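You operate a simulated robot arm through the tools that you are given. There is no shell and no other tool.

You are at the controls of a simulated robot arm. One attempt, no reset.

Task
Gauge the hub and set the spacer that the display names on it.
Fine: slider over the hub, press the read key, slider back; switch the gauge off again.

The check looks at the end state, three seconds after you hand in, the way a careful person would. Anything else that was tipped, shoved, dropped, spilled or broken makes it a failure.

Robot
A 5-joint arm with a two-finger parallel gripper, fixed in place. Base frame: the origin is at the foot of the arm, x ahead of it, y to its left, z up; the work surface is at about z = 0. Lengths are in mm, angles in rad, forces in N, time in s.
With the tool pointing down near the work surface it reaches from about 260 to 680 mm from the base axis. Its first joint turns from -1.152 to 1.152 rad. The tool tilts only in the upright plane through the base axis and itself; it spins freely about its own axis. Payload 2.9 kg.
Tool frame: the origin (TCP) lies between the finger pads and is the grasp point; the fingertips stand 30 mm ahead of it; z points along the fingers, y is the line along which they close. The gripper opens to 110 mm. The fingers are 20 mm wide and 10 mm thick; the gripper's body (48 by 112 mm) begins 55 mm behind the TCP.
Orientation is that of the tool frame in the base frame, as [roll, pitch, yaw] about the fixed x, y, z axes, in that order (R = Rz(yaw) Ry(pitch) Rx(roll)). With the fingers straight down and closing along the base's y, the tool's x points along the base's -x, its y along +y and its z along -z.

Tools
- The arm moves only by the tool move_arm. Its argument "plan" is a list of rows, each a list of 7 numbers: the shift along the base's x, y, z in mm, then the turn, a rotation vector about the base's x, y, z in rad, then the finger opening in mm, from 0 to 110. In form: [[tx, ty, tz, rx, ry, rz, claw], ...]. A call has 1 to 20 rows; each row shifts and turns the commanded pose from where the row before left it. Rows are played at 5 a second. More than 50 mm and 0.15 rad between two rows, or a gripper value outside its range, and nothing of the call is played. Where a pose cannot be reached the arm comes as near as it can. A force on the tool above 90 N (or 10 N above the force at the start of the call, whichever is more), or a blocked arm, ends the call early, and 0.2 s more pass. The fingers move at their own pace (about 108 mm/s each) and stop on an object; they squeeze with about 20 N. The grip force told is the motor's: it shows also when the fingers shut on nothing. Time passes only in rows, and 0.2 s behind the last, so rows that do not move let the fingers close. It gives the time, the measured TCP pose, the force on the tool (base axes), the opening and the grip force at its end, in the units of the frame above (readings bear some noise), with the torque about the TCP (base axes, N m) and any sound that the robot's microphone picked up.
- Cameras (640 x 400 px; columns grow to the right, rows downward): "scene" is fixed at [46.7, -464.6, 596.6]; the picture's right is [0.62, -0.79, 0.00], its down [-0.44, -0.35, -0.83] and it looks along [0.65, 0.51, -0.56] (base axes); focal length 311 px, centre (320, 200). "wrist" rides on the gripper at [72, 17, -103] in the tool frame; the picture's right is [-0.23, 0.97, 0.00], its down [-0.76, -0.18, -0.62] and it looks along [-0.61, -0.14, 0.78] (tool axes); focal length 222 px, centre (320, 200). There is no depth. A picture from a camera that has moved, and an enlarged one, comes with that camera's place and axes in the base frame and with its lens. The place of the scene camera against the robot may be out by one fixed shift of up to 12 mm in any direction.
- snapshot(camera): a new picture of that camera. The clock stands still meanwhile.
- enlarge(camera, box): a new picture of the part [left, top, right, bottom] of that camera's present view, enlarged. The clock stands still meanwhile.
- close_job(): hands the job in; it is judged then, once.

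Nothing tells you positions but the pictures and the camera data. Unless the task says otherwise, let go and move clear before handing in.

The tools are called after "Request:" as a command line: name --pt "numbers of a row" for each row, then --argument value for the rest, lists and objects as JSON in quotes. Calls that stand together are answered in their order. move_arm: Moves the arm, as the interface text tells. Its arguments: {"type":"object","properties":{"plan":{"type":"array"}},"required":["plan"]} The other tools are called the same way: snapshot (camera) takes a picture; enlarge (camera, box) takes an enlarged picture of a part of a camera's view; close_job () hands the job in.

At the start:

```text
time: 0.0
position: [392.2, -63.1, 290.9]
tcp_rot: [3.14, 0.0, 3.141]
contact_force: [0.2, 1.2, 0.0]
moment: [0.0, 0.01, -0.02]
width: 110.0
gripper_force: 0.1
```

scene: 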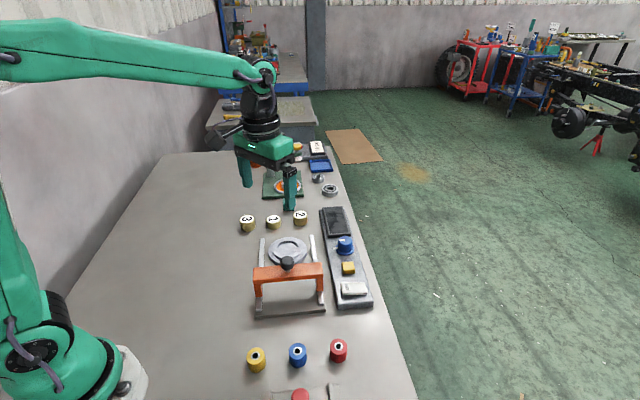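
wrist: 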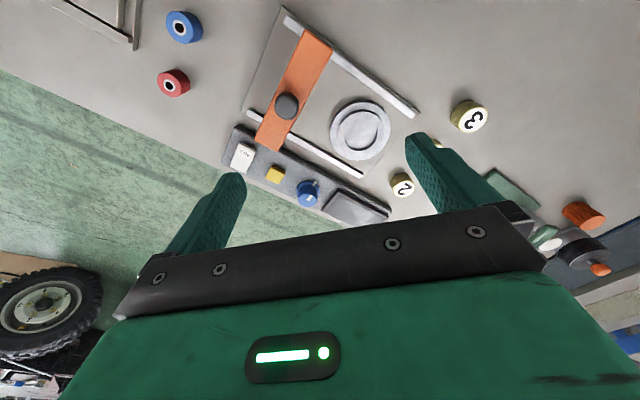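

I see a bench with an orange slider gauge on rails, a hub (grey ring), a control panel with display, blue knob, yellow key and white switch, and three numbered spacers. I'll look closer before moving.

Request:
enlarge --camera "scene" --box '[220, 190, 400, 320]'

Request:
enlarge --camera "scene" --box '[310, 200, 380, 310]'

Request:
enlarge --camera "wrist" --box '[220, 0, 480, 220]'

Request:
enlarge --camera "scene" --box '[230, 130, 350, 240]'

Request:
enlarge --camera "scene" --box '[220, 320, 380, 400]'

```text
3.08 times, centred on (310, 255) of scene
camera zoom: at [46.7, -464.6, 596.6], right [0.62, -0.79, 0.0], down [-0.44, -0.35, -0.83], along [0.65, 0.51, -0.56], focal length 956 px, centre (351, 31)
```

zoom: 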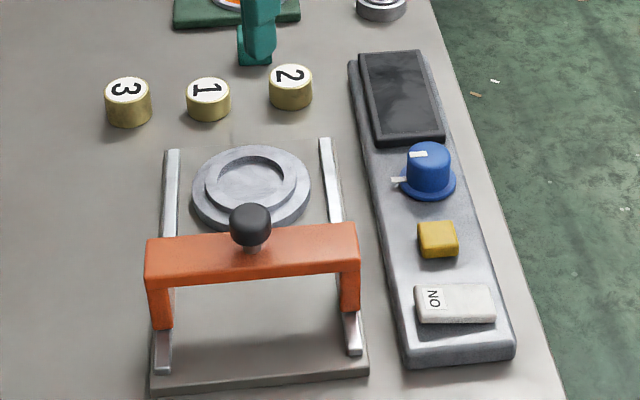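

```text
3.64 times, centred on (345, 255) of scene
camera zoom: at [46.7, -464.6, 596.6], right [0.62, -0.79, 0.0], down [-0.44, -0.35, -0.83], along [0.65, 0.51, -0.56], focal length 1130 px, centre (229, 0)
```

zoom: 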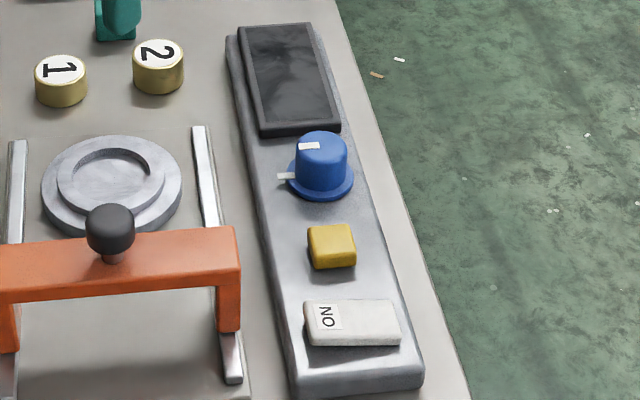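

```text
1.82 times, centred on (350, 110) of wrist
camera zoom: at [318.9, -47.0, 395.4], right [0.23, 0.97, 0.0], down [0.76, -0.18, 0.62], along [0.61, -0.14, -0.78], focal length 404 px, centre (266, 364)
```

zoom: 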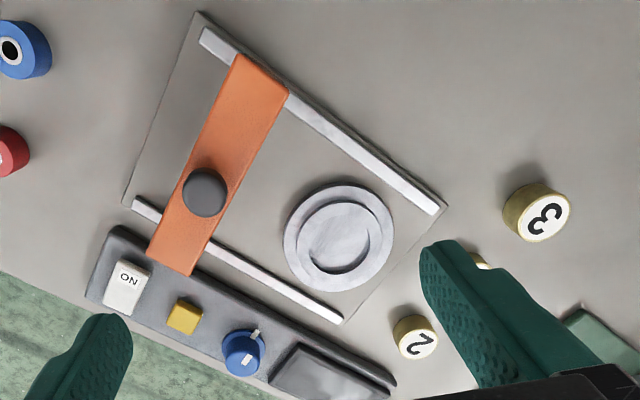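

```text
3.64 times, centred on (290, 185) of scene
camera zoom: at [46.7, -464.6, 596.6], right [0.62, -0.79, 0.0], down [-0.44, -0.35, -0.83], along [0.65, 0.51, -0.56], focal length 1130 px, centre (429, 254)
```

zoom: 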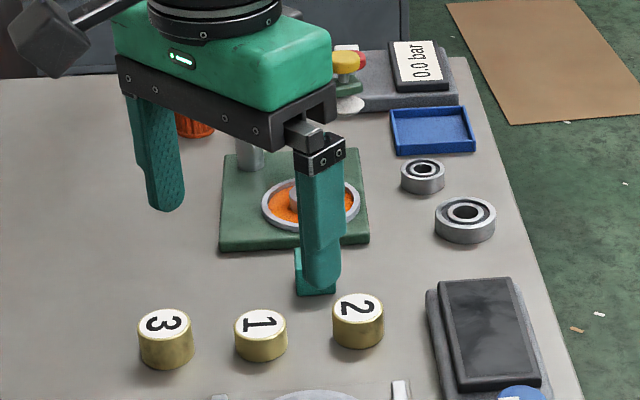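

```text
4.00 times, centred on (300, 360) of scene
camera zoom: at [46.7, -464.6, 596.6], right [0.62, -0.79, 0.0], down [-0.44, -0.35, -0.83], along [0.65, 0.51, -0.56], focal length 1243 px, centre (400, -440)
```

zoom: 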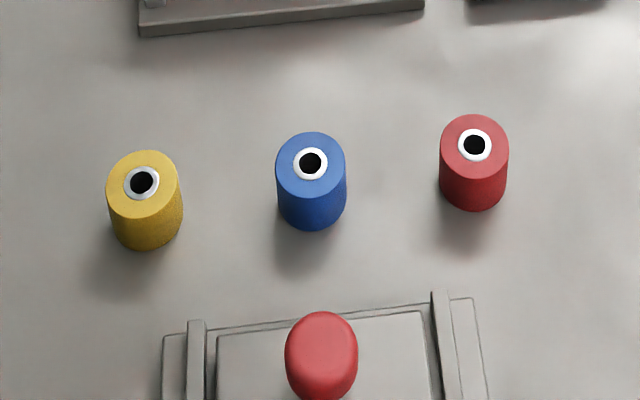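

The panel display is dark, so the gauge seems to be off now. The rails run at about 45° (from near right to far left), the hub is at about (477,-12), and the panel runs parallel to the rails. I'll move the wrist camera above the panel for a closer look.

Request:
move_arm --pt "22 -26 -12 0 0 0 110" --pt "22 -26 -12 0 0 0 110" --pt "22 -26 -12 0 0 0 110" --pt "22 -26 -12 0 0 0 110" --pt "20 -23 -12 0 0 0 110" --pt "0 0 0 0 0 0 110"

Request:
snapshot --camera "wrist"

Request:
enlarge --camera "scene" --box '[320, 270, 380, 310]'

```text
time: 1.4
position: [502.5, -191.2, 234.4]
tcp_rot: [3.14, 0.0, 3.142]
contact_force: [-0.4, -1.5, -0.3]
moment: [0.0, 0.0, 0.01]
width: 110.2
gripper_force: 0.1
```

```text
taken
camera wrist: at [427.8, -173.5, 338.7], right [0.23, 0.97, 0.0], down [0.76, -0.18, 0.62], along [0.61, -0.14, -0.78], focal length 222 px, centre (320, 200)
```

wrist: 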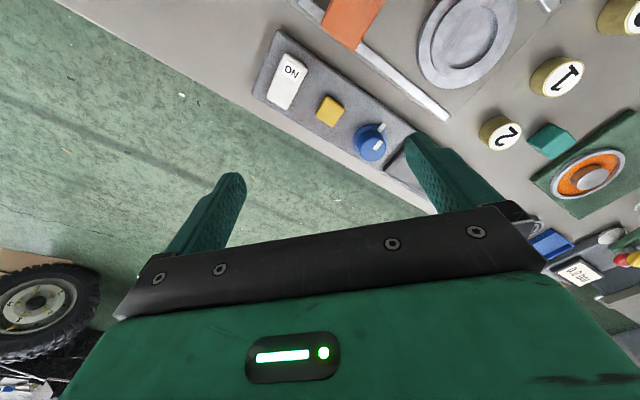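

```text
10.00 times, centred on (350, 290) of scene
camera zoom: at [46.7, -464.6, 596.6], right [0.62, -0.79, 0.0], down [-0.44, -0.35, -0.83], along [0.65, 0.51, -0.56], focal length 3107 px, centre (20, -700)
```

zoom: 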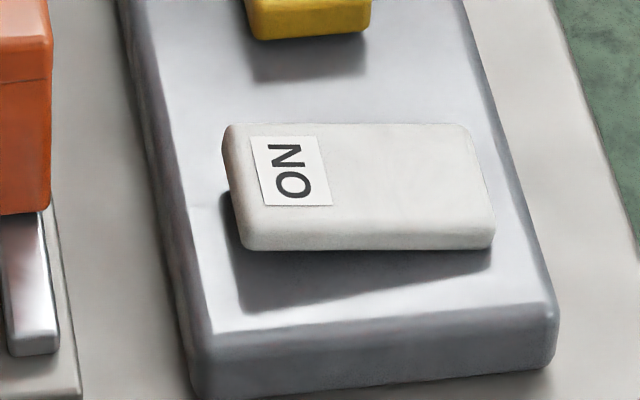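

The rocker's ON end stands raised, so the gauge is off; pressing the ON end should turn it on. I'll enlarge the wrist view to locate the panel parts accurately.

Request:
enlarge --camera "wrist" --box '[240, 20, 430, 190]'

Request:
enlarge --camera "wrist" --box '[400, 0, 640, 190]'

Request:
snapshot --camera "scene"

```text
2.35 times, centred on (335, 105) of wrist
camera zoom: at [427.8, -173.5, 338.7], right [0.23, 0.97, 0.0], down [0.76, -0.18, 0.62], along [0.61, -0.14, -0.78], focal length 523 px, centre (285, 424)
```

zoom: 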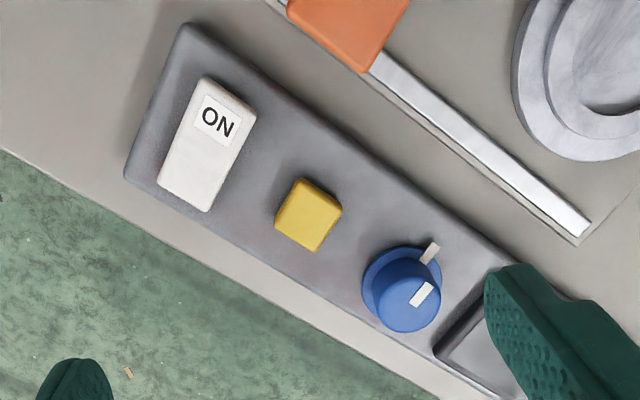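

```text
2.11 times, centred on (520, 95) of wrist
camera zoom: at [427.8, -173.5, 338.7], right [0.23, 0.97, 0.0], down [0.76, -0.18, 0.62], along [0.61, -0.14, -0.78], focal length 468 px, centre (-101, 421)
```

zoom: 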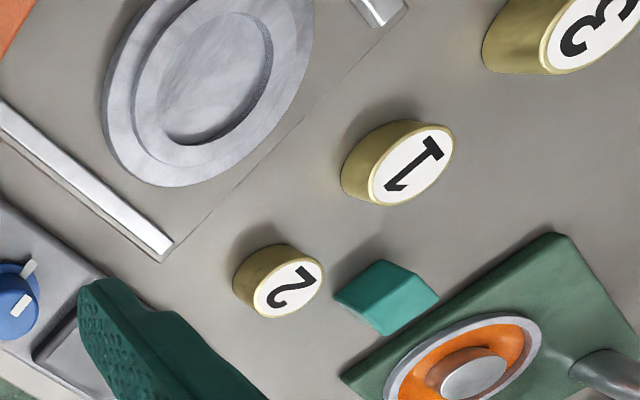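

```text
taken
```

scene: 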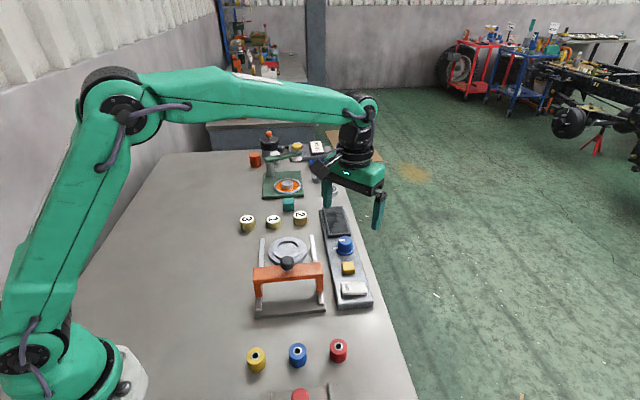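

I take the rocker's ON end to be at about (464,-215,41), the yellow key at about (521,-180,30), and the slider's black ball at about (392,-108,92). Next I'll turn the tool 45° to match the rails, close the fingers and go above the ON end for an aiming check.

Request:
move_arm --pt "-6.4 -4 -17 0 0 -0.131 0" --pt "-6.4 -4 -17 0 0 -0.131 0" --pt "-6.4 -4 -17 0 0 -0.131 0" --pt "-6.4 -4 -17 0 0 -0.131 0" --pt "-6.4 -4 -17 0 0 -0.131 0" --pt "-6.4 -4 -17 0 0 -0.13 0" --pt "0 0 0 0 0 0 0"

Request:
snapshot --camera "wrist"

Request:
snapshot --camera "scene"

```text
time: 3.0
position: [460.4, -216.5, 129.9]
tcp_rot: [3.141, 0.0, 2.354]
contact_force: [-0.2, 0.7, -0.3]
moment: [0.04, 0.0, 0.0]
width: 0.0
gripper_force: 20.0
```

```text
taken
camera wrist: at [421.4, -151.6, 232.3], right [0.85, 0.53, 0.0], down [0.41, -0.66, 0.62], along [0.33, -0.53, -0.78], focal length 222 px, centre (320, 200)
```

wrist: 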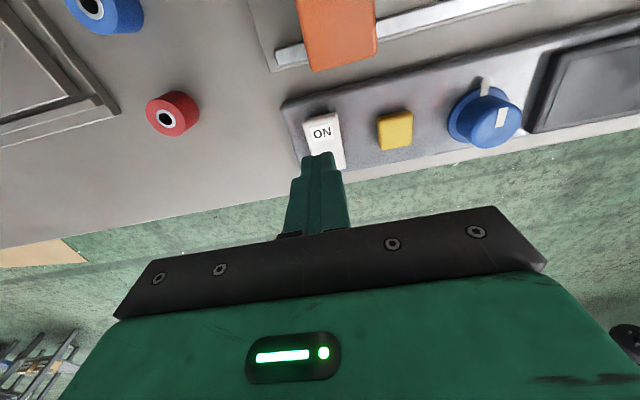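

```text
taken
```

scene: 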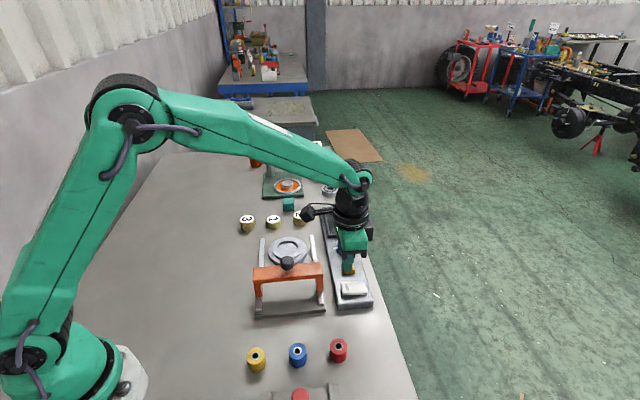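

Request:
enlarge --camera "wrist" --box '[270, 60, 430, 190]'

Request:
enlarge --camera "scene" --box '[310, 190, 390, 310]'

```text
3.08 times, centred on (350, 125) of wrist
camera zoom: at [421.4, -151.6, 232.3], right [0.85, 0.53, 0.0], down [0.41, -0.66, 0.62], along [0.33, -0.53, -0.78], focal length 684 px, centre (228, 431)
```

zoom: 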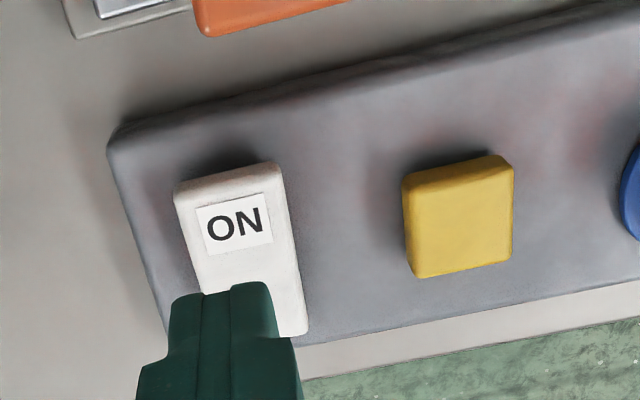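

```text
3.33 times, centred on (350, 250) of scene
camera zoom: at [46.7, -464.6, 596.6], right [0.62, -0.79, 0.0], down [-0.44, -0.35, -0.83], along [0.65, 0.51, -0.56], focal length 1036 px, centre (220, 33)
```

zoom: 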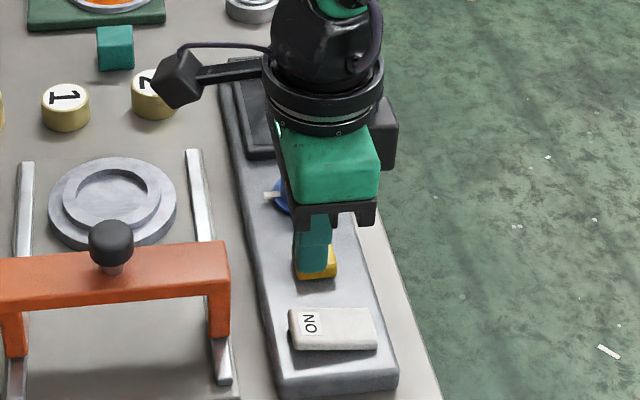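

The fingertip is already nearly over the ON label (about (464,-216,41)). I'll descend to just above it, then press in small steps.

Request:
move_arm --pt "0.8 0.5 -12 0 0 0 0" --pt "0.8 0.5 -12 0 0 0 0" --pt "0 0 -12 0 0 0 0" --pt "0 0 -10 0 0 0 0" --pt "0 0 -4 0 0 0 0" --pt "0 0 0 0 0 0 0"

Request:
enlarge --camera "wrist" --box '[270, 60, 430, 190]'

Request:
enlarge --camera "scene" --box '[310, 190, 390, 310]'

```text
time: 4.4
position: [463.1, -213.5, 79.3]
tcp_rot: [3.14, 0.0, 2.357]
contact_force: [-0.5, -0.2, -0.1]
moment: [-0.02, -0.03, -0.02]
width: 0.0
gripper_force: 20.2
```

```text
3.08 times, centred on (350, 125) of wrist
camera zoom: at [423.2, -149.6, 182.9], right [0.85, 0.53, 0.0], down [0.41, -0.66, 0.62], along [0.33, -0.53, -0.78], focal length 684 px, centre (228, 431)
```

zoom: 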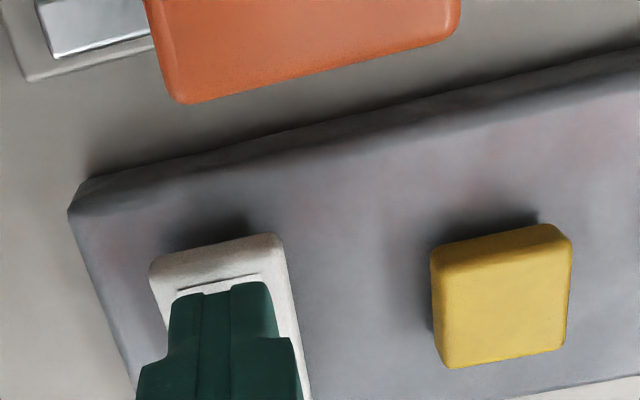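

```text
3.33 times, centred on (350, 250) of scene
camera zoom: at [46.7, -464.6, 596.6], right [0.62, -0.79, 0.0], down [-0.44, -0.35, -0.83], along [0.65, 0.51, -0.56], focal length 1036 px, centre (220, 33)
```

zoom: 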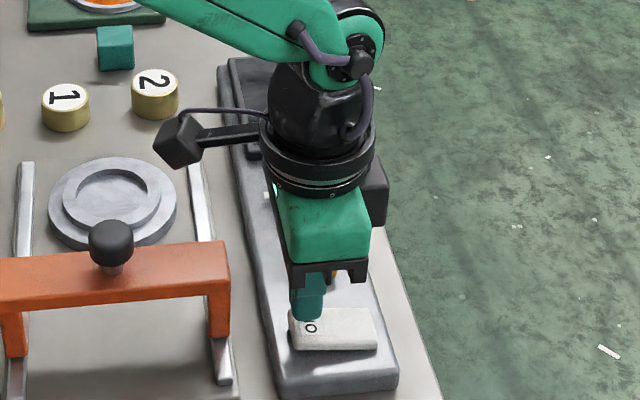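

The tip sits just above the ON end. I'll press gently in 2 mm steps.

Request:
move_arm --pt "0 0 -2 0 0 0 0" --pt "0 0 -2 0 0 0 0" --pt "0 0 -2 0 0 0 0" --pt "0 0 -2 0 0 0 0" --pt "0 0 -2 0 0 0 0"

Request:
enlarge --camera "scene" --box '[310, 190, 390, 310]'

```text
time: 5.6
position: [463.0, -213.2, 69.0]
tcp_rot: [-3.141, 0.0, 2.357]
contact_force: [-0.7, -0.7, 0.2]
moment: [0.0, 0.01, 0.01]
width: 0.2
gripper_force: 19.9
```

```text
3.33 times, centred on (350, 250) of scene
camera zoom: at [46.7, -464.6, 596.6], right [0.62, -0.79, 0.0], down [-0.44, -0.35, -0.83], along [0.65, 0.51, -0.56], focal length 1036 px, centre (220, 33)
```

zoom: 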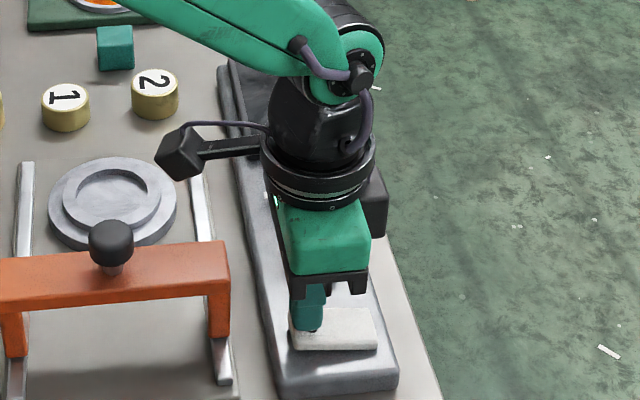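

Request:
move_arm --pt "0 0 -1.5 0 0 0 0" --pt "0 0 -1.5 0 0 0 0" --pt "0 0 -1.5 0 0 0 0"

Request:
enlarge --camera "wrist" --box '[270, 60, 430, 190]'

```text
time: 6.4
position: [463.4, -214.2, 65.9]
tcp_rot: [-3.142, 0.0, 2.357]
contact_force: [-0.1, -0.8, 0.6]
moment: [0.01, -0.02, -0.01]
width: 0.2
gripper_force: 19.7
```

```text
3.08 times, centred on (350, 125) of wrist
camera zoom: at [423.4, -150.7, 168.8], right [0.85, 0.53, 0.0], down [0.41, -0.66, 0.62], along [0.33, -0.53, -0.78], focal length 684 px, centre (228, 431)
```

zoom: 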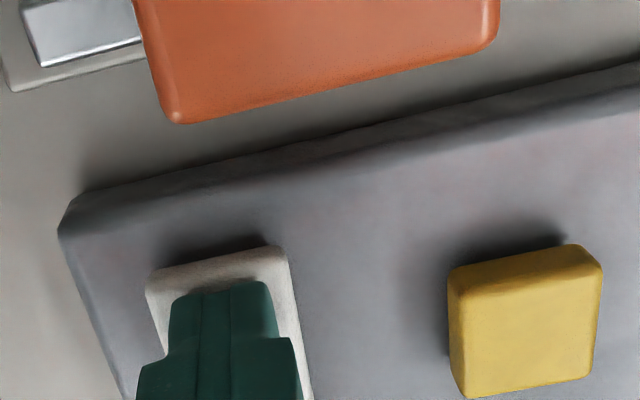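

Request:
move_arm --pt "0 0 -1.5 0 0 0 0" --pt "0 0 -1.5 0 0 0 0" --pt "0 0 -1 0 0 0 0"

Request:
enlarge --camera "scene" --box '[310, 190, 390, 310]'

```text
time: 7.2
position: [462.5, -215.0, 63.9]
tcp_rot: [-3.141, -0.001, 2.357]
contact_force: [-16.4, 11.4, 34.8]
moment: [0.09, 0.29, -0.15]
width: 0.1
gripper_force: 20.4
```

```text
3.33 times, centred on (350, 250) of scene
camera zoom: at [46.5, -464.5, 596.7], right [0.62, -0.79, 0.0], down [-0.44, -0.35, -0.83], along [0.65, 0.51, -0.56], focal length 1036 px, centre (220, 33)
```

zoom: 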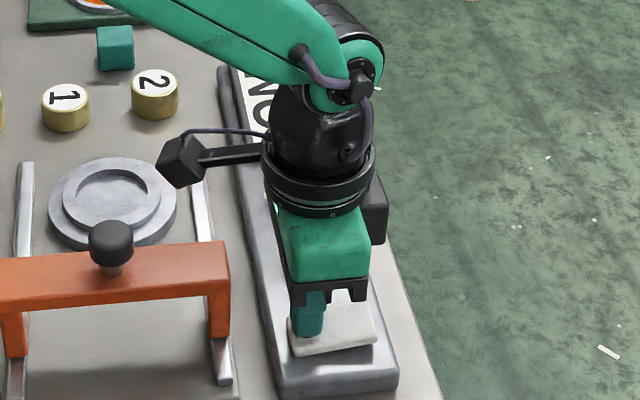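

The rocker has flipped and the display has lit up. I'll lift off and read it.

Request:
move_arm --pt "0 0 3 0 0 0 0" --pt "0 0 15 0 0 0 0" --pt "0 0 30 0 0 0 0" --pt "-20 20 35 0 0 0 0" --pt "-20 20 30 0 0 0 0" --pt "0 0 0 0 0 0 0"

Request:
enlarge --camera "scene" --box '[310, 190, 390, 310]'

Request:
snapshot --camera "wrist"

```text
time: 8.6
position: [423.7, -173.3, 171.1]
tcp_rot: [-3.141, 0.001, 2.356]
contact_force: [-0.4, -0.1, -0.3]
moment: [0.02, 0.01, -0.01]
width: 0.3
gripper_force: 19.7
```

```text
3.33 times, centred on (350, 250) of scene
camera zoom: at [46.7, -464.6, 596.6], right [0.62, -0.79, 0.0], down [-0.44, -0.35, -0.83], along [0.65, 0.51, -0.56], focal length 1036 px, centre (220, 33)
```

zoom: 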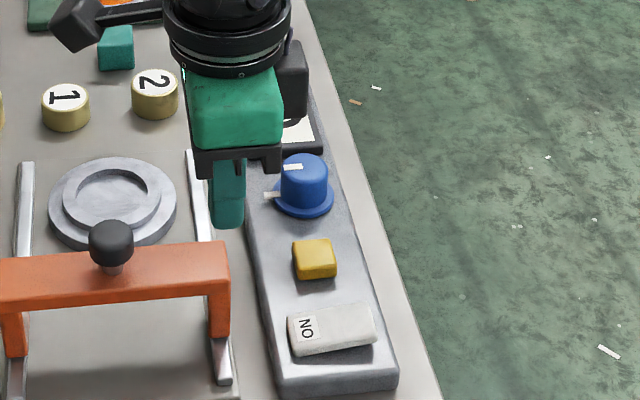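

```text
taken
camera wrist: at [384.1, -111.1, 275.8], right [0.85, 0.53, 0.0], down [0.41, -0.66, 0.62], along [0.33, -0.53, -0.78], focal length 222 px, centre (320, 200)
```

wrist: 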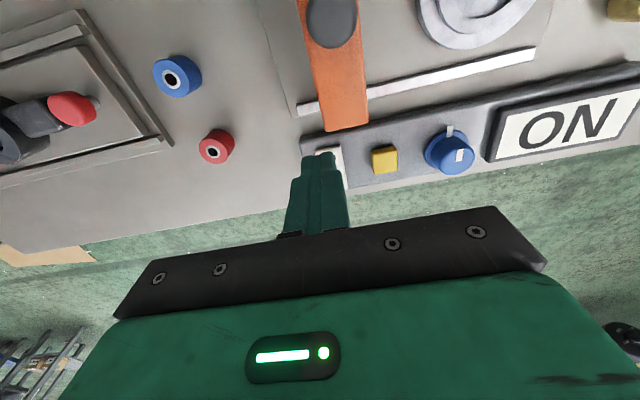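

The display shows "ON". Now I'll go above the slider's ball handle with the fingers open along the rail direction and check the aim.

Request:
move_arm --pt "-10.5 21.7 1 0 0 0 70" --pt "-10.5 21.7 1 0 0 0 70" --pt "-10.4 21.6 0 0 0 0 70" --pt "0 0 0 0 0 0 70" --pt "0 0 0 0 0 0 70"

Request:
snapshot --camera "wrist"

Request:
enlarge --camera "scene" --box '[220, 190, 400, 320]'

```text
time: 9.8
position: [390.9, -111.3, 178.8]
tcp_rot: [-3.14, 0.001, 2.356]
contact_force: [0.7, -0.6, -0.1]
moment: [0.0, -0.01, 0.01]
width: 69.8
gripper_force: 0.1
```

```text
taken
camera wrist: at [351.2, -47.5, 282.9], right [0.85, 0.53, 0.0], down [0.41, -0.66, 0.62], along [0.33, -0.53, -0.78], focal length 222 px, centre (320, 200)
```

wrist: 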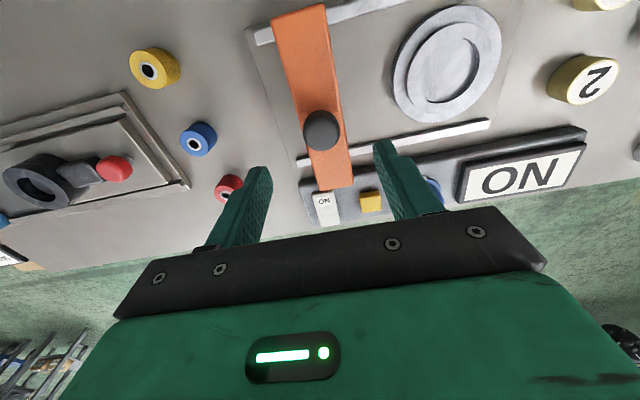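

```text
3.08 times, centred on (310, 255) of scene
camera zoom: at [46.7, -464.6, 596.6], right [0.62, -0.79, 0.0], down [-0.44, -0.35, -0.83], along [0.65, 0.51, -0.56], focal length 956 px, centre (351, 31)
```

zoom: 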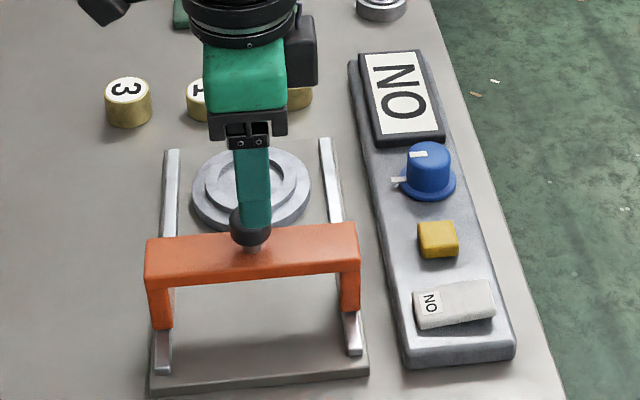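

The ball sits centred between the fingers (about (391,-110), height 92-100). I'll lower so the fingertips straddle it, staying above the bridge, and check.

Request:
move_arm --pt "0 0 -15 0 0 0 70" --pt "0 0 -15 0 0 0 70" --pt "0 0 -14 0 0 0 70" --pt "0 0 -8 0 0 0 70" --pt "0 0 0 0 0 0 70"

Request:
enlarge --camera "wrist" --box '[200, 50, 460, 220]'

Request:
enlarge --camera "scene" --box '[240, 210, 340, 310]'

```text
time: 11.0
position: [392.1, -110.6, 124.3]
tcp_rot: [-3.141, -0.001, 2.357]
contact_force: [-0.3, -0.9, 0.0]
moment: [-0.04, 0.03, 0.0]
width: 69.7
gripper_force: 0.1
```

```text
2.35 times, centred on (330, 135) of wrist
camera zoom: at [352.4, -46.3, 227.4], right [0.85, 0.53, 0.0], down [0.41, -0.66, 0.62], along [0.33, -0.53, -0.78], focal length 523 px, centre (296, 353)
```

zoom: 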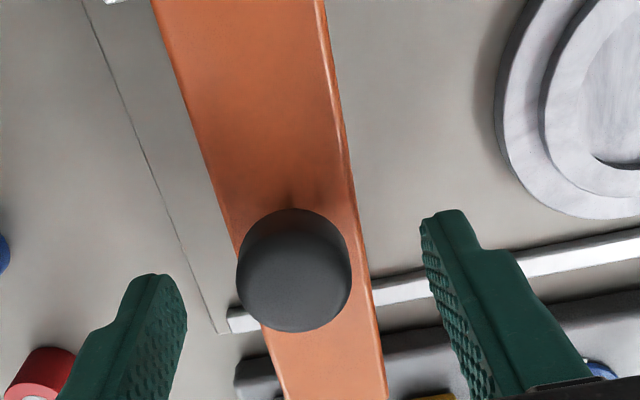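

```text
4.00 times, centred on (290, 260) of scene
camera zoom: at [46.7, -464.6, 596.6], right [0.62, -0.79, 0.0], down [-0.44, -0.35, -0.83], along [0.65, 0.51, -0.56], focal length 1243 px, centre (440, -40)
```

zoom: 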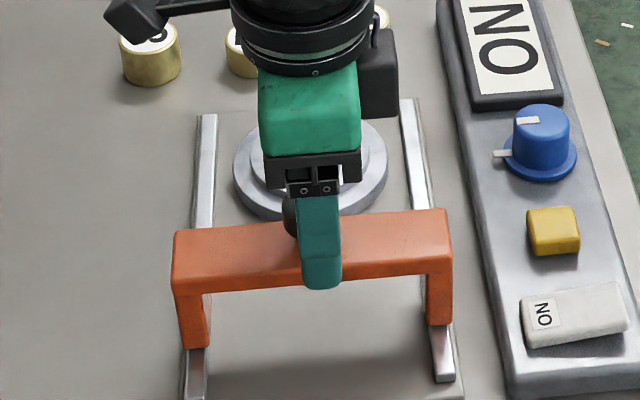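

Ball centre is about z=96, radius 16, well aligned. I'll go down a bit more and close on it.

Request:
move_arm --pt "0 0 -5 0 0 0 70" --pt "0 0 -4 0 0 0 70" --pt "0 0 0 0 0 0 45" --pt "0 0 0 0 0 0 30" --pt "0 0 0 0 0 0 20" --pt "0 0 0 0 0 0 20"

Request:
enlarge --camera "wrist" --box '[200, 50, 460, 220]'

Request:
enlarge --camera "scene" --box '[240, 210, 340, 310]'

```text
time: 12.4
position: [392.8, -108.6, 114.5]
tcp_rot: [3.141, 0.001, 2.359]
contact_force: [2.3, 3.4, -5.9]
moment: [0.11, -0.39, 0.0]
width: 29.8
gripper_force: 44.8
```

```text
2.35 times, centred on (330, 135) of wrist
camera zoom: at [352.4, -45.7, 218.4], right [0.85, 0.53, 0.0], down [0.41, -0.66, 0.62], along [0.33, -0.53, -0.78], focal length 523 px, centre (296, 353)
```

zoom: 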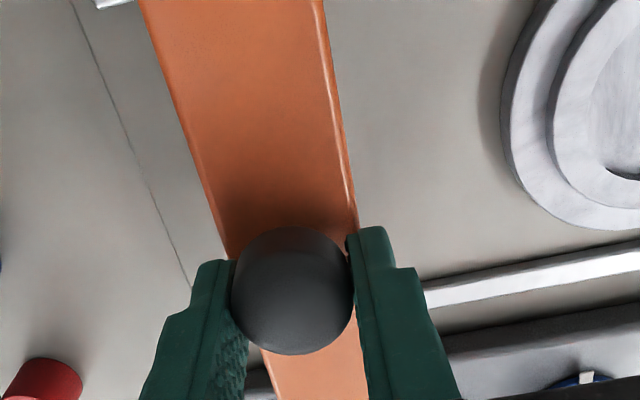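

```text
4.00 times, centred on (290, 260) of scene
camera zoom: at [46.7, -464.6, 596.6], right [0.62, -0.79, 0.0], down [-0.44, -0.35, -0.83], along [0.65, 0.51, -0.56], focal length 1243 px, centre (440, -40)
```

zoom: 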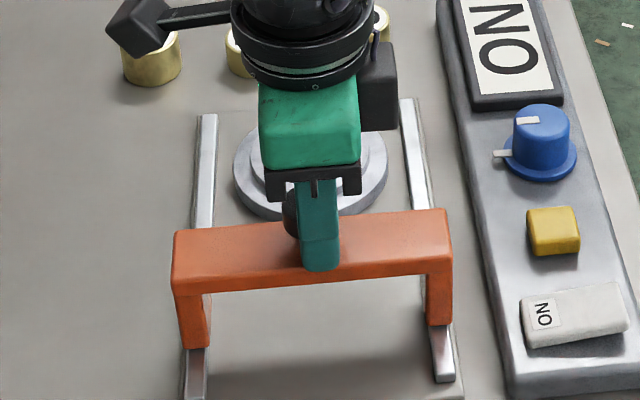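

The ball is held. I'll slide along the rail direction (45°) slowly, first a part of the ~130 mm, watching the forces.

Request:
move_arm --pt "3 3 0 0 0 0 20" --pt "6 6 0 0 0 0 20" --pt "6 6 0 0 0 0 20" --pt "6 6 0 0 0 0 20" --pt "6 6 0 0 0 0 20" --pt "0 0 0 0 0 0 20"

Request:
enlarge --camera "scene" --box '[220, 190, 400, 320]'

```text
time: 13.8
position: [417.9, -82.0, 114.7]
tcp_rot: [-3.141, -0.002, 2.357]
contact_force: [7.2, -8.3, -38.5]
moment: [-0.02, -0.52, -0.03]
width: 29.8
gripper_force: 44.7
```

```text
3.08 times, centred on (310, 255) of scene
camera zoom: at [46.9, -464.6, 596.5], right [0.62, -0.79, 0.0], down [-0.44, -0.35, -0.83], along [0.65, 0.51, -0.56], focal length 956 px, centre (351, 31)
```

zoom: 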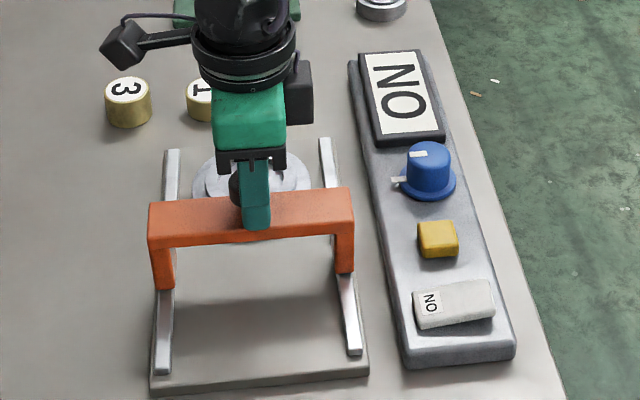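

It slides well, with some downward pull on the tool. I'll relieve that by lowering a little, and carry on.

Request:
move_arm --pt "0 0 -1.5 0 0 0 20" --pt "3 3 -0.5 0 0 0 20" --pt "6 6 0 0 0 0 20" --pt "6 6 0 0 0 0 20" --pt "0 0 0 0 0 0 20"

Request:
enlarge --camera "scene" --box '[220, 190, 400, 320]'

```text
time: 15.0
position: [436.0, -66.5, 116.4]
tcp_rot: [3.14, 0.002, 2.358]
contact_force: [-6.6, 6.8, 14.7]
moment: [0.32, 0.93, -0.01]
width: 29.5
gripper_force: 45.2
```

```text
3.08 times, centred on (310, 255) of scene
camera zoom: at [46.6, -464.6, 596.6], right [0.62, -0.79, 0.0], down [-0.44, -0.35, -0.83], along [0.65, 0.51, -0.56], focal length 956 px, centre (351, 31)
```

zoom: 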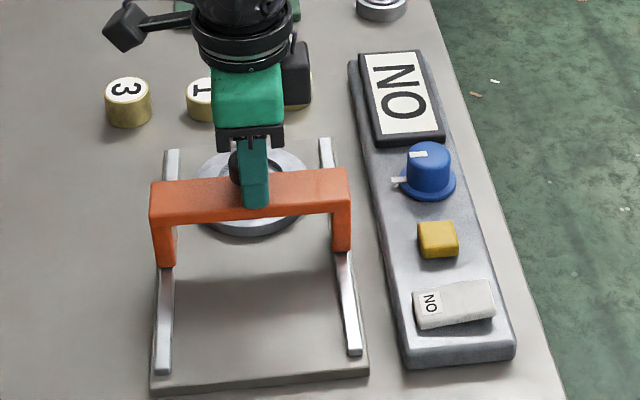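

Request:
move_arm --pt "3 3 0.5 0 0 0 20" --pt "6 6 0 0 0 0 20" --pt "6 6 0 0 0 0 20" --pt "6 6 0 0 0 0 20" --pt "6 6 0 0 0 0 20" --pt "6 6 0 0 0 0 20" --pt "3 3 0 0 0 0 20" --pt "0 0 0 0 0 0 20"

Request:
enlarge --camera "scene" --box '[220, 190, 400, 320]'

Request:
snapshot --camera "wrist"

```text
time: 16.8
position: [471.2, -30.7, 114.4]
tcp_rot: [3.141, 0.004, 2.356]
contact_force: [-1.1, 1.6, 27.7]
moment: [-0.6, -0.24, 0.03]
width: 29.4
gripper_force: 45.9
```

```text
3.08 times, centred on (310, 255) of scene
camera zoom: at [46.5, -464.6, 596.6], right [0.62, -0.79, 0.0], down [-0.44, -0.35, -0.83], along [0.65, 0.51, -0.56], focal length 956 px, centre (351, 31)
```

zoom: 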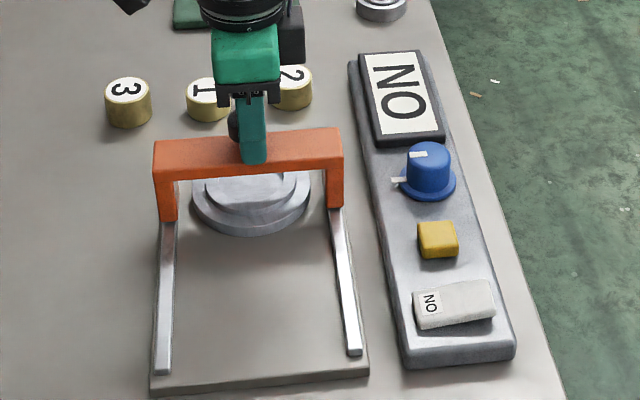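

```text
taken
camera wrist: at [430.9, 33.1, 218.0], right [0.85, 0.53, 0.0], down [0.41, -0.66, 0.62], along [0.33, -0.53, -0.78], focal length 222 px, centre (320, 200)
```

wrist: 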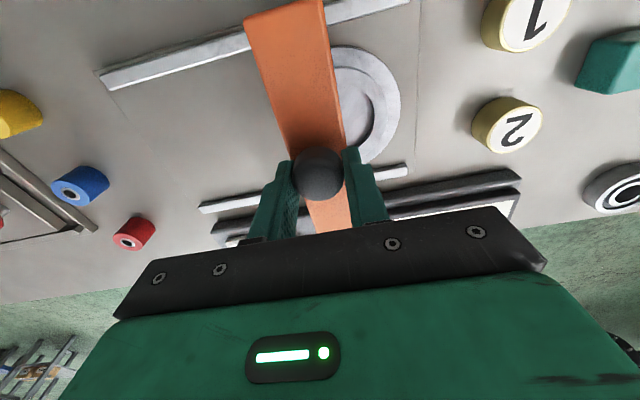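

The slider is about 16–20 mm short of the hub centre by both cameras. I'll slide 12 mm more in x and y and check symmetry.

Request:
move_arm --pt "3 3 1 0 0 0 20" --pt "4.5 4.5 1 0 0 0 20" --pt "4.5 4.5 0 0 0 0 20" --pt "0 0 0 0 0 0 20"

Request:
enlarge --camera "scene" --box '[240, 210, 340, 310]'

Request:
enlarge --camera "wrist" --box '[180, 0, 460, 220]'

```text
time: 17.8
position: [481.9, -19.0, 114.9]
tcp_rot: [-3.141, -0.002, 2.356]
contact_force: [2.2, -0.1, -1.7]
moment: [-0.11, -0.73, -0.1]
width: 29.6
gripper_force: 45.3
```

```text
4.00 times, centred on (290, 260) of scene
camera zoom: at [46.7, -464.6, 596.6], right [0.62, -0.79, 0.0], down [-0.44, -0.35, -0.83], along [0.65, 0.51, -0.56], focal length 1243 px, centre (440, -40)
```

zoom: 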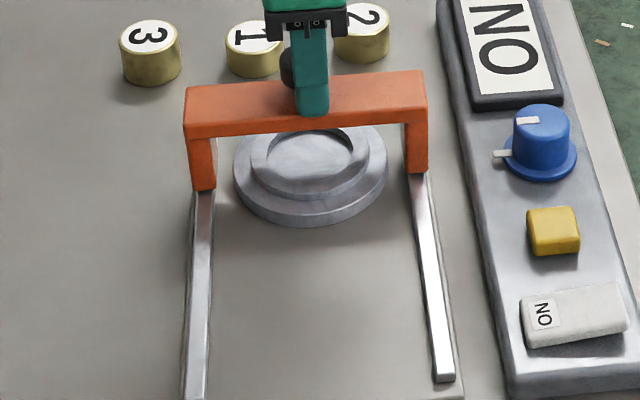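

```text
1.82 times, centred on (320, 110) of wrist
camera zoom: at [442.8, 44.3, 218.2], right [0.85, 0.53, 0.0], down [0.41, -0.66, 0.62], along [0.33, -0.53, -0.78], focal length 404 px, centre (320, 364)
```

zoom: 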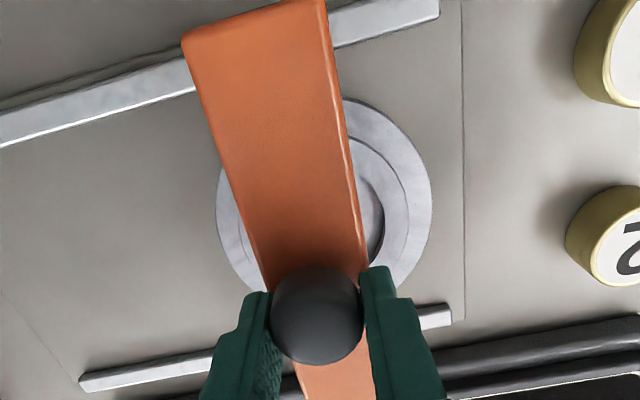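

The bridge is centred over the hub to within a few mm (hub about (480,-13)). I'll open, rise clear, close the fingers and move above the yellow key.

Request:
move_arm --pt "0 0 0 0 0 0 50" --pt "0 0 0 0 0 0 64" --pt "0 0 15 0 0 0 64" --pt "0 0 25 0 0 0 64" --pt "0 0 25 0 0 0 64" --pt "8 -32 0 0 0 0 30" --pt "8 -32 0 0 0 0 0" --pt "8 -32 0 0 0 0 0" --pt "8 -32 0 0 0 0 0" --pt "7 -33 -15 0 0 0 0" --pt "0 0 -15 0 0 0 0" --pt "0 0 -15 0 0 0 0" --pt "0 0 0 0 0 0 0"

Request:
enlarge --camera "scene" --box '[220, 190, 400, 320]'

Request:
enlarge --camera "wrist" --box '[220, 20, 480, 200]'

```text
time: 20.6
position: [519.6, -179.8, 136.4]
tcp_rot: [3.141, 0.0, 2.356]
contact_force: [-0.1, 0.2, 0.2]
moment: [0.0, 0.0, 0.02]
width: 0.1
gripper_force: 20.1
```

```text
3.08 times, centred on (310, 255) of scene
camera zoom: at [46.7, -464.6, 596.6], right [0.62, -0.79, 0.0], down [-0.44, -0.35, -0.83], along [0.65, 0.51, -0.56], focal length 956 px, centre (351, 31)
```

zoom: 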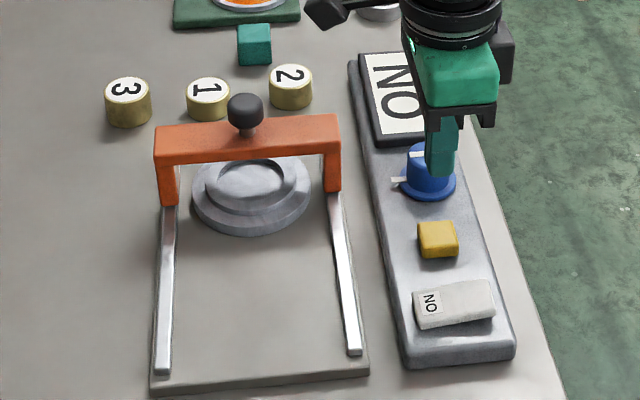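

```text
2.22 times, centred on (350, 110) of wrist
camera zoom: at [480.0, -116.3, 240.2], right [0.85, 0.53, 0.0], down [0.41, -0.66, 0.62], along [0.33, -0.53, -0.78], focal length 494 px, centre (253, 400)
```

zoom: 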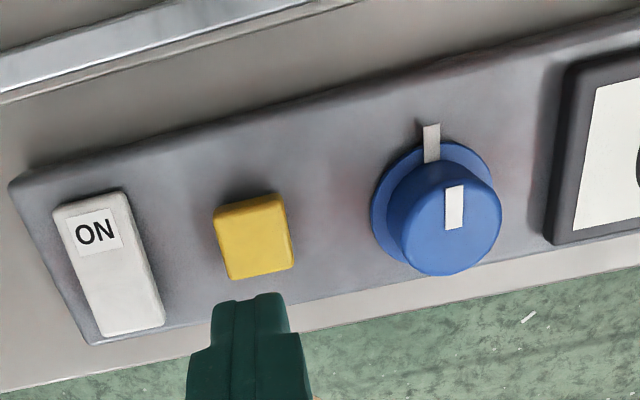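

The slider stands over the hub. The yellow key is right below the tip at about (521,-181.5). I'll descend to just above it, then press gently.

Request:
move_arm --pt "0 -1.5 -15 0 0 0 0" --pt "0 0 -15 0 0 0 0" --pt "0 0 -15 0 0 0 0" --pt "0 0 -12 0 0 0 0" --pt "0 0 -4 0 0 0 0" --pt "0 0 0 0 0 0 0"

Request:
enlarge --camera "wrist" --box '[220, 20, 480, 200]'

Request:
enlarge --camera "scene" --box '[310, 190, 390, 310]'

```text
time: 22.0
position: [520.6, -182.8, 73.5]
tcp_rot: [3.141, 0.0, 2.356]
contact_force: [0.0, 0.5, -0.3]
moment: [-0.03, 0.0, 0.0]
width: 0.1
gripper_force: 19.7
```

```text
2.22 times, centred on (350, 110) of wrist
camera zoom: at [480.7, -119.7, 177.3], right [0.85, 0.53, 0.0], down [0.41, -0.66, 0.62], along [0.33, -0.53, -0.78], focal length 494 px, centre (253, 400)
```

zoom: 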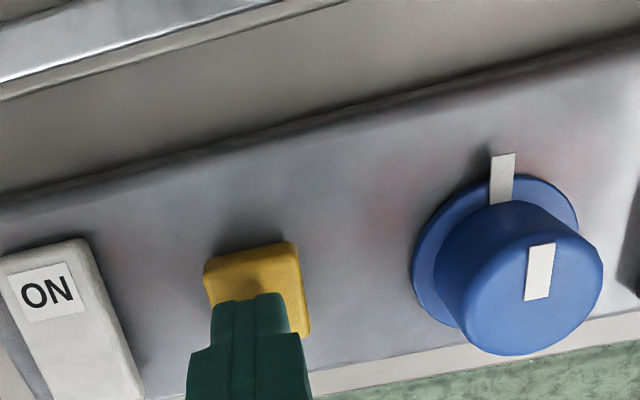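

```text
3.33 times, centred on (350, 250) of scene
camera zoom: at [46.7, -464.6, 596.6], right [0.62, -0.79, 0.0], down [-0.44, -0.35, -0.83], along [0.65, 0.51, -0.56], focal length 1036 px, centre (220, 33)
```

zoom: 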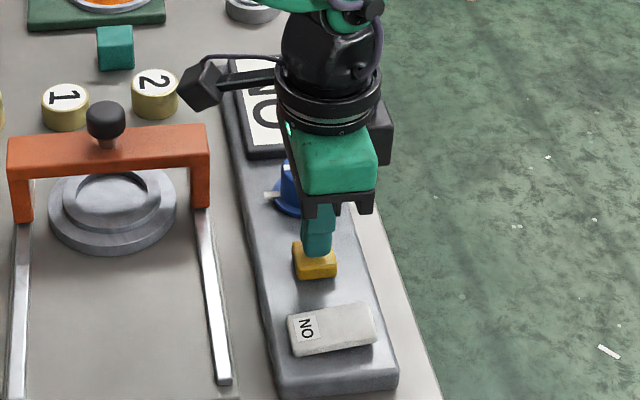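

Request:
move_arm --pt "0 0 -2.5 0 0 0 0" --pt "0 0 -2.5 0 0 0 0" --pt "0 0 -2 0 0 0 0" --pt "0 0 -1.5 0 0 0 0"

Request:
enlarge --camera "scene" --box '[310, 190, 390, 310]'

```text
time: 23.0
position: [521.5, -182.2, 65.7]
tcp_rot: [3.14, 0.001, 2.354]
contact_force: [1.0, -1.2, 1.6]
moment: [-0.02, -0.01, -0.02]
width: 0.0
gripper_force: 20.6
```

```text
3.33 times, centred on (350, 250) of scene
camera zoom: at [46.7, -464.6, 596.6], right [0.62, -0.79, 0.0], down [-0.44, -0.35, -0.83], along [0.65, 0.51, -0.56], focal length 1036 px, centre (220, 33)
```

zoom: 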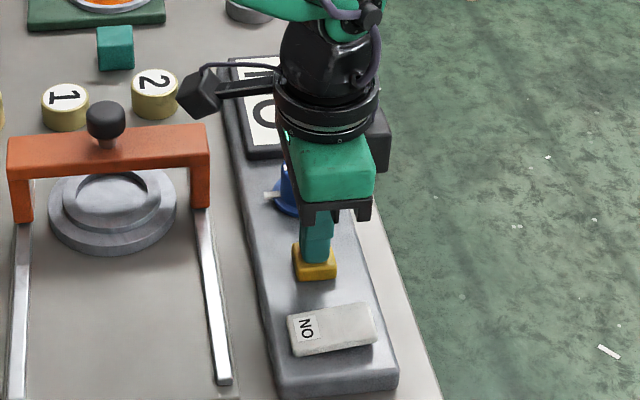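

Request:
move_arm --pt "0 0 -1.5 0 0 0 0" --pt "0 0 -1.5 0 0 0 0"

Request:
enlarge --camera "scene" --box '[310, 190, 390, 310]'

```text
time: 23.6
position: [520.4, -182.1, 63.6]
tcp_rot: [-3.14, -0.001, 2.357]
contact_force: [1.6, 0.3, 2.3]
moment: [0.04, -0.02, 0.0]
width: 0.2
gripper_force: 19.8
heard: click
```

```text
3.33 times, centred on (350, 250) of scene
camera zoom: at [46.7, -464.6, 596.6], right [0.62, -0.79, 0.0], down [-0.44, -0.35, -0.83], along [0.65, 0.51, -0.56], focal length 1036 px, centre (220, 33)
```

zoom: 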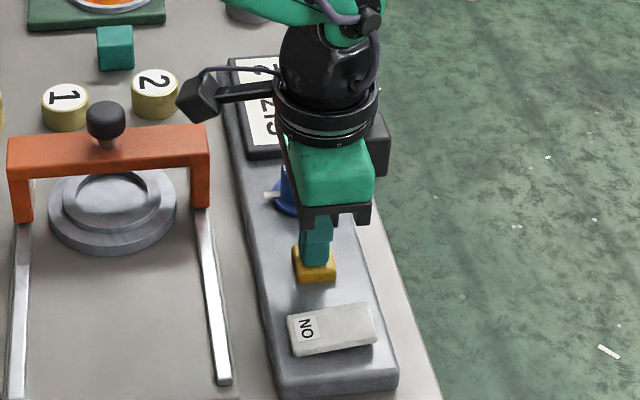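

A click was heard and the display has changed. I'll lift straight off the key and read the display.

Request:
move_arm --pt "0 0 4 0 0 0 0" --pt "0 0 15 0 0 0 0" --pt "0 0 30 0 0 0 0" --pt "0 0 40 0 0 0 0" --pt "-30 -5 20 0 0 0 0" --pt "-30 -5 0 0 0 0 0" --pt "0 0 0 0 0 0 0"

Request:
enlarge --camera "scene" --box '[310, 195, 370, 245]'

Request:
enlarge --camera "scene" --box '[220, 190, 400, 320]'

Request:
snapshot --camera "wrist"

```text
time: 25.2
position: [462.1, -191.1, 173.7]
tcp_rot: [-3.141, 0.0, 2.356]
contact_force: [-0.6, 0.6, -0.1]
moment: [-0.03, 0.01, 0.01]
width: 0.1
gripper_force: 20.0
```

```text
8.00 times, centred on (340, 220) of scene
camera zoom: at [46.7, -464.6, 596.6], right [0.62, -0.79, 0.0], down [-0.44, -0.35, -0.83], along [0.65, 0.51, -0.56], focal length 2485 px, centre (160, 40)
```

zoom: 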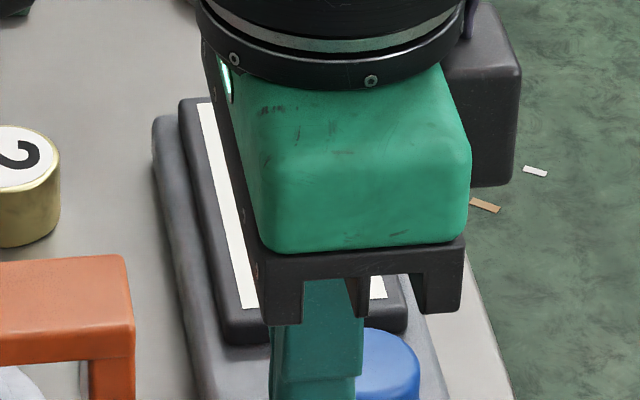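

```text
3.08 times, centred on (310, 255) of scene
camera zoom: at [46.7, -464.6, 596.6], right [0.62, -0.79, 0.0], down [-0.44, -0.35, -0.83], along [0.65, 0.51, -0.56], focal length 956 px, centre (351, 31)
```

zoom: 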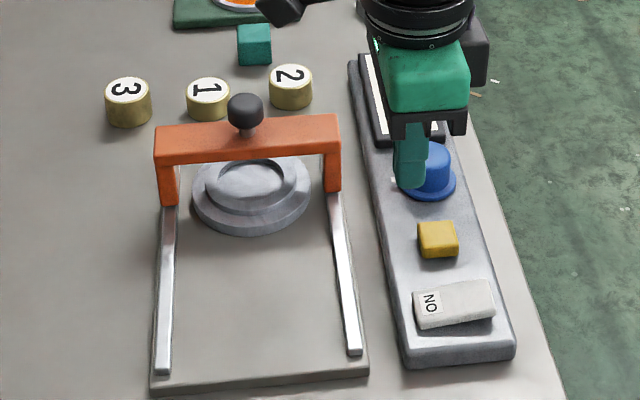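

```text
taken
camera wrist: at [422.5, -127.3, 277.6], right [0.85, 0.53, 0.0], down [0.41, -0.66, 0.62], along [0.33, -0.53, -0.78], focal length 222 px, centre (320, 200)
```

wrist: 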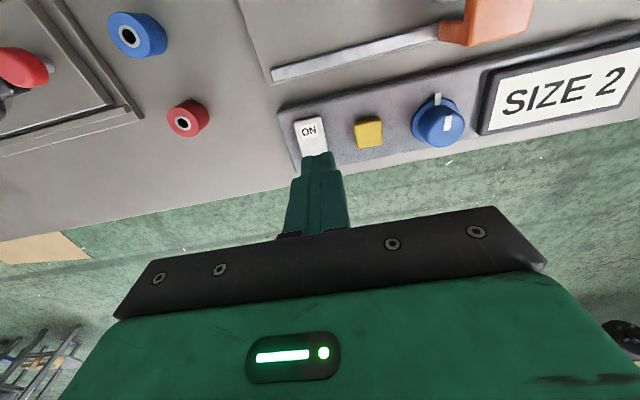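

The display seems to read "SIZE 2"; I'll enlarge it to be sure.

Request:
enlarge --camera "wrist" --box '[460, 20, 640, 150]'

Request:
enlarge --camera "wrist" --box '[260, 60, 420, 180]'

```text
3.08 times, centred on (550, 85) of wrist
camera zoom: at [422.5, -127.3, 277.6], right [0.85, 0.53, 0.0], down [0.41, -0.66, 0.62], along [0.33, -0.53, -0.78], focal length 684 px, centre (-388, 554)
```

zoom: 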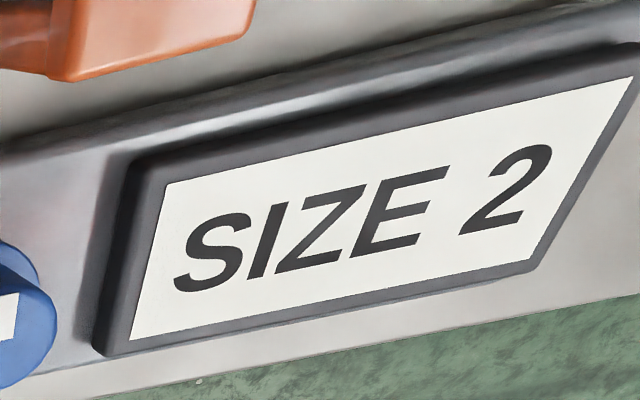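

```text
3.33 times, centred on (340, 120) of wrist
camera zoom: at [422.5, -127.3, 277.6], right [0.85, 0.53, 0.0], down [0.41, -0.66, 0.62], along [0.33, -0.53, -0.78], focal length 740 px, centre (253, 467)
```

zoom: 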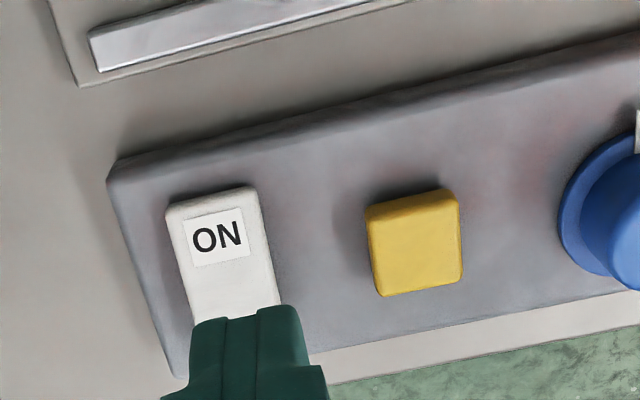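

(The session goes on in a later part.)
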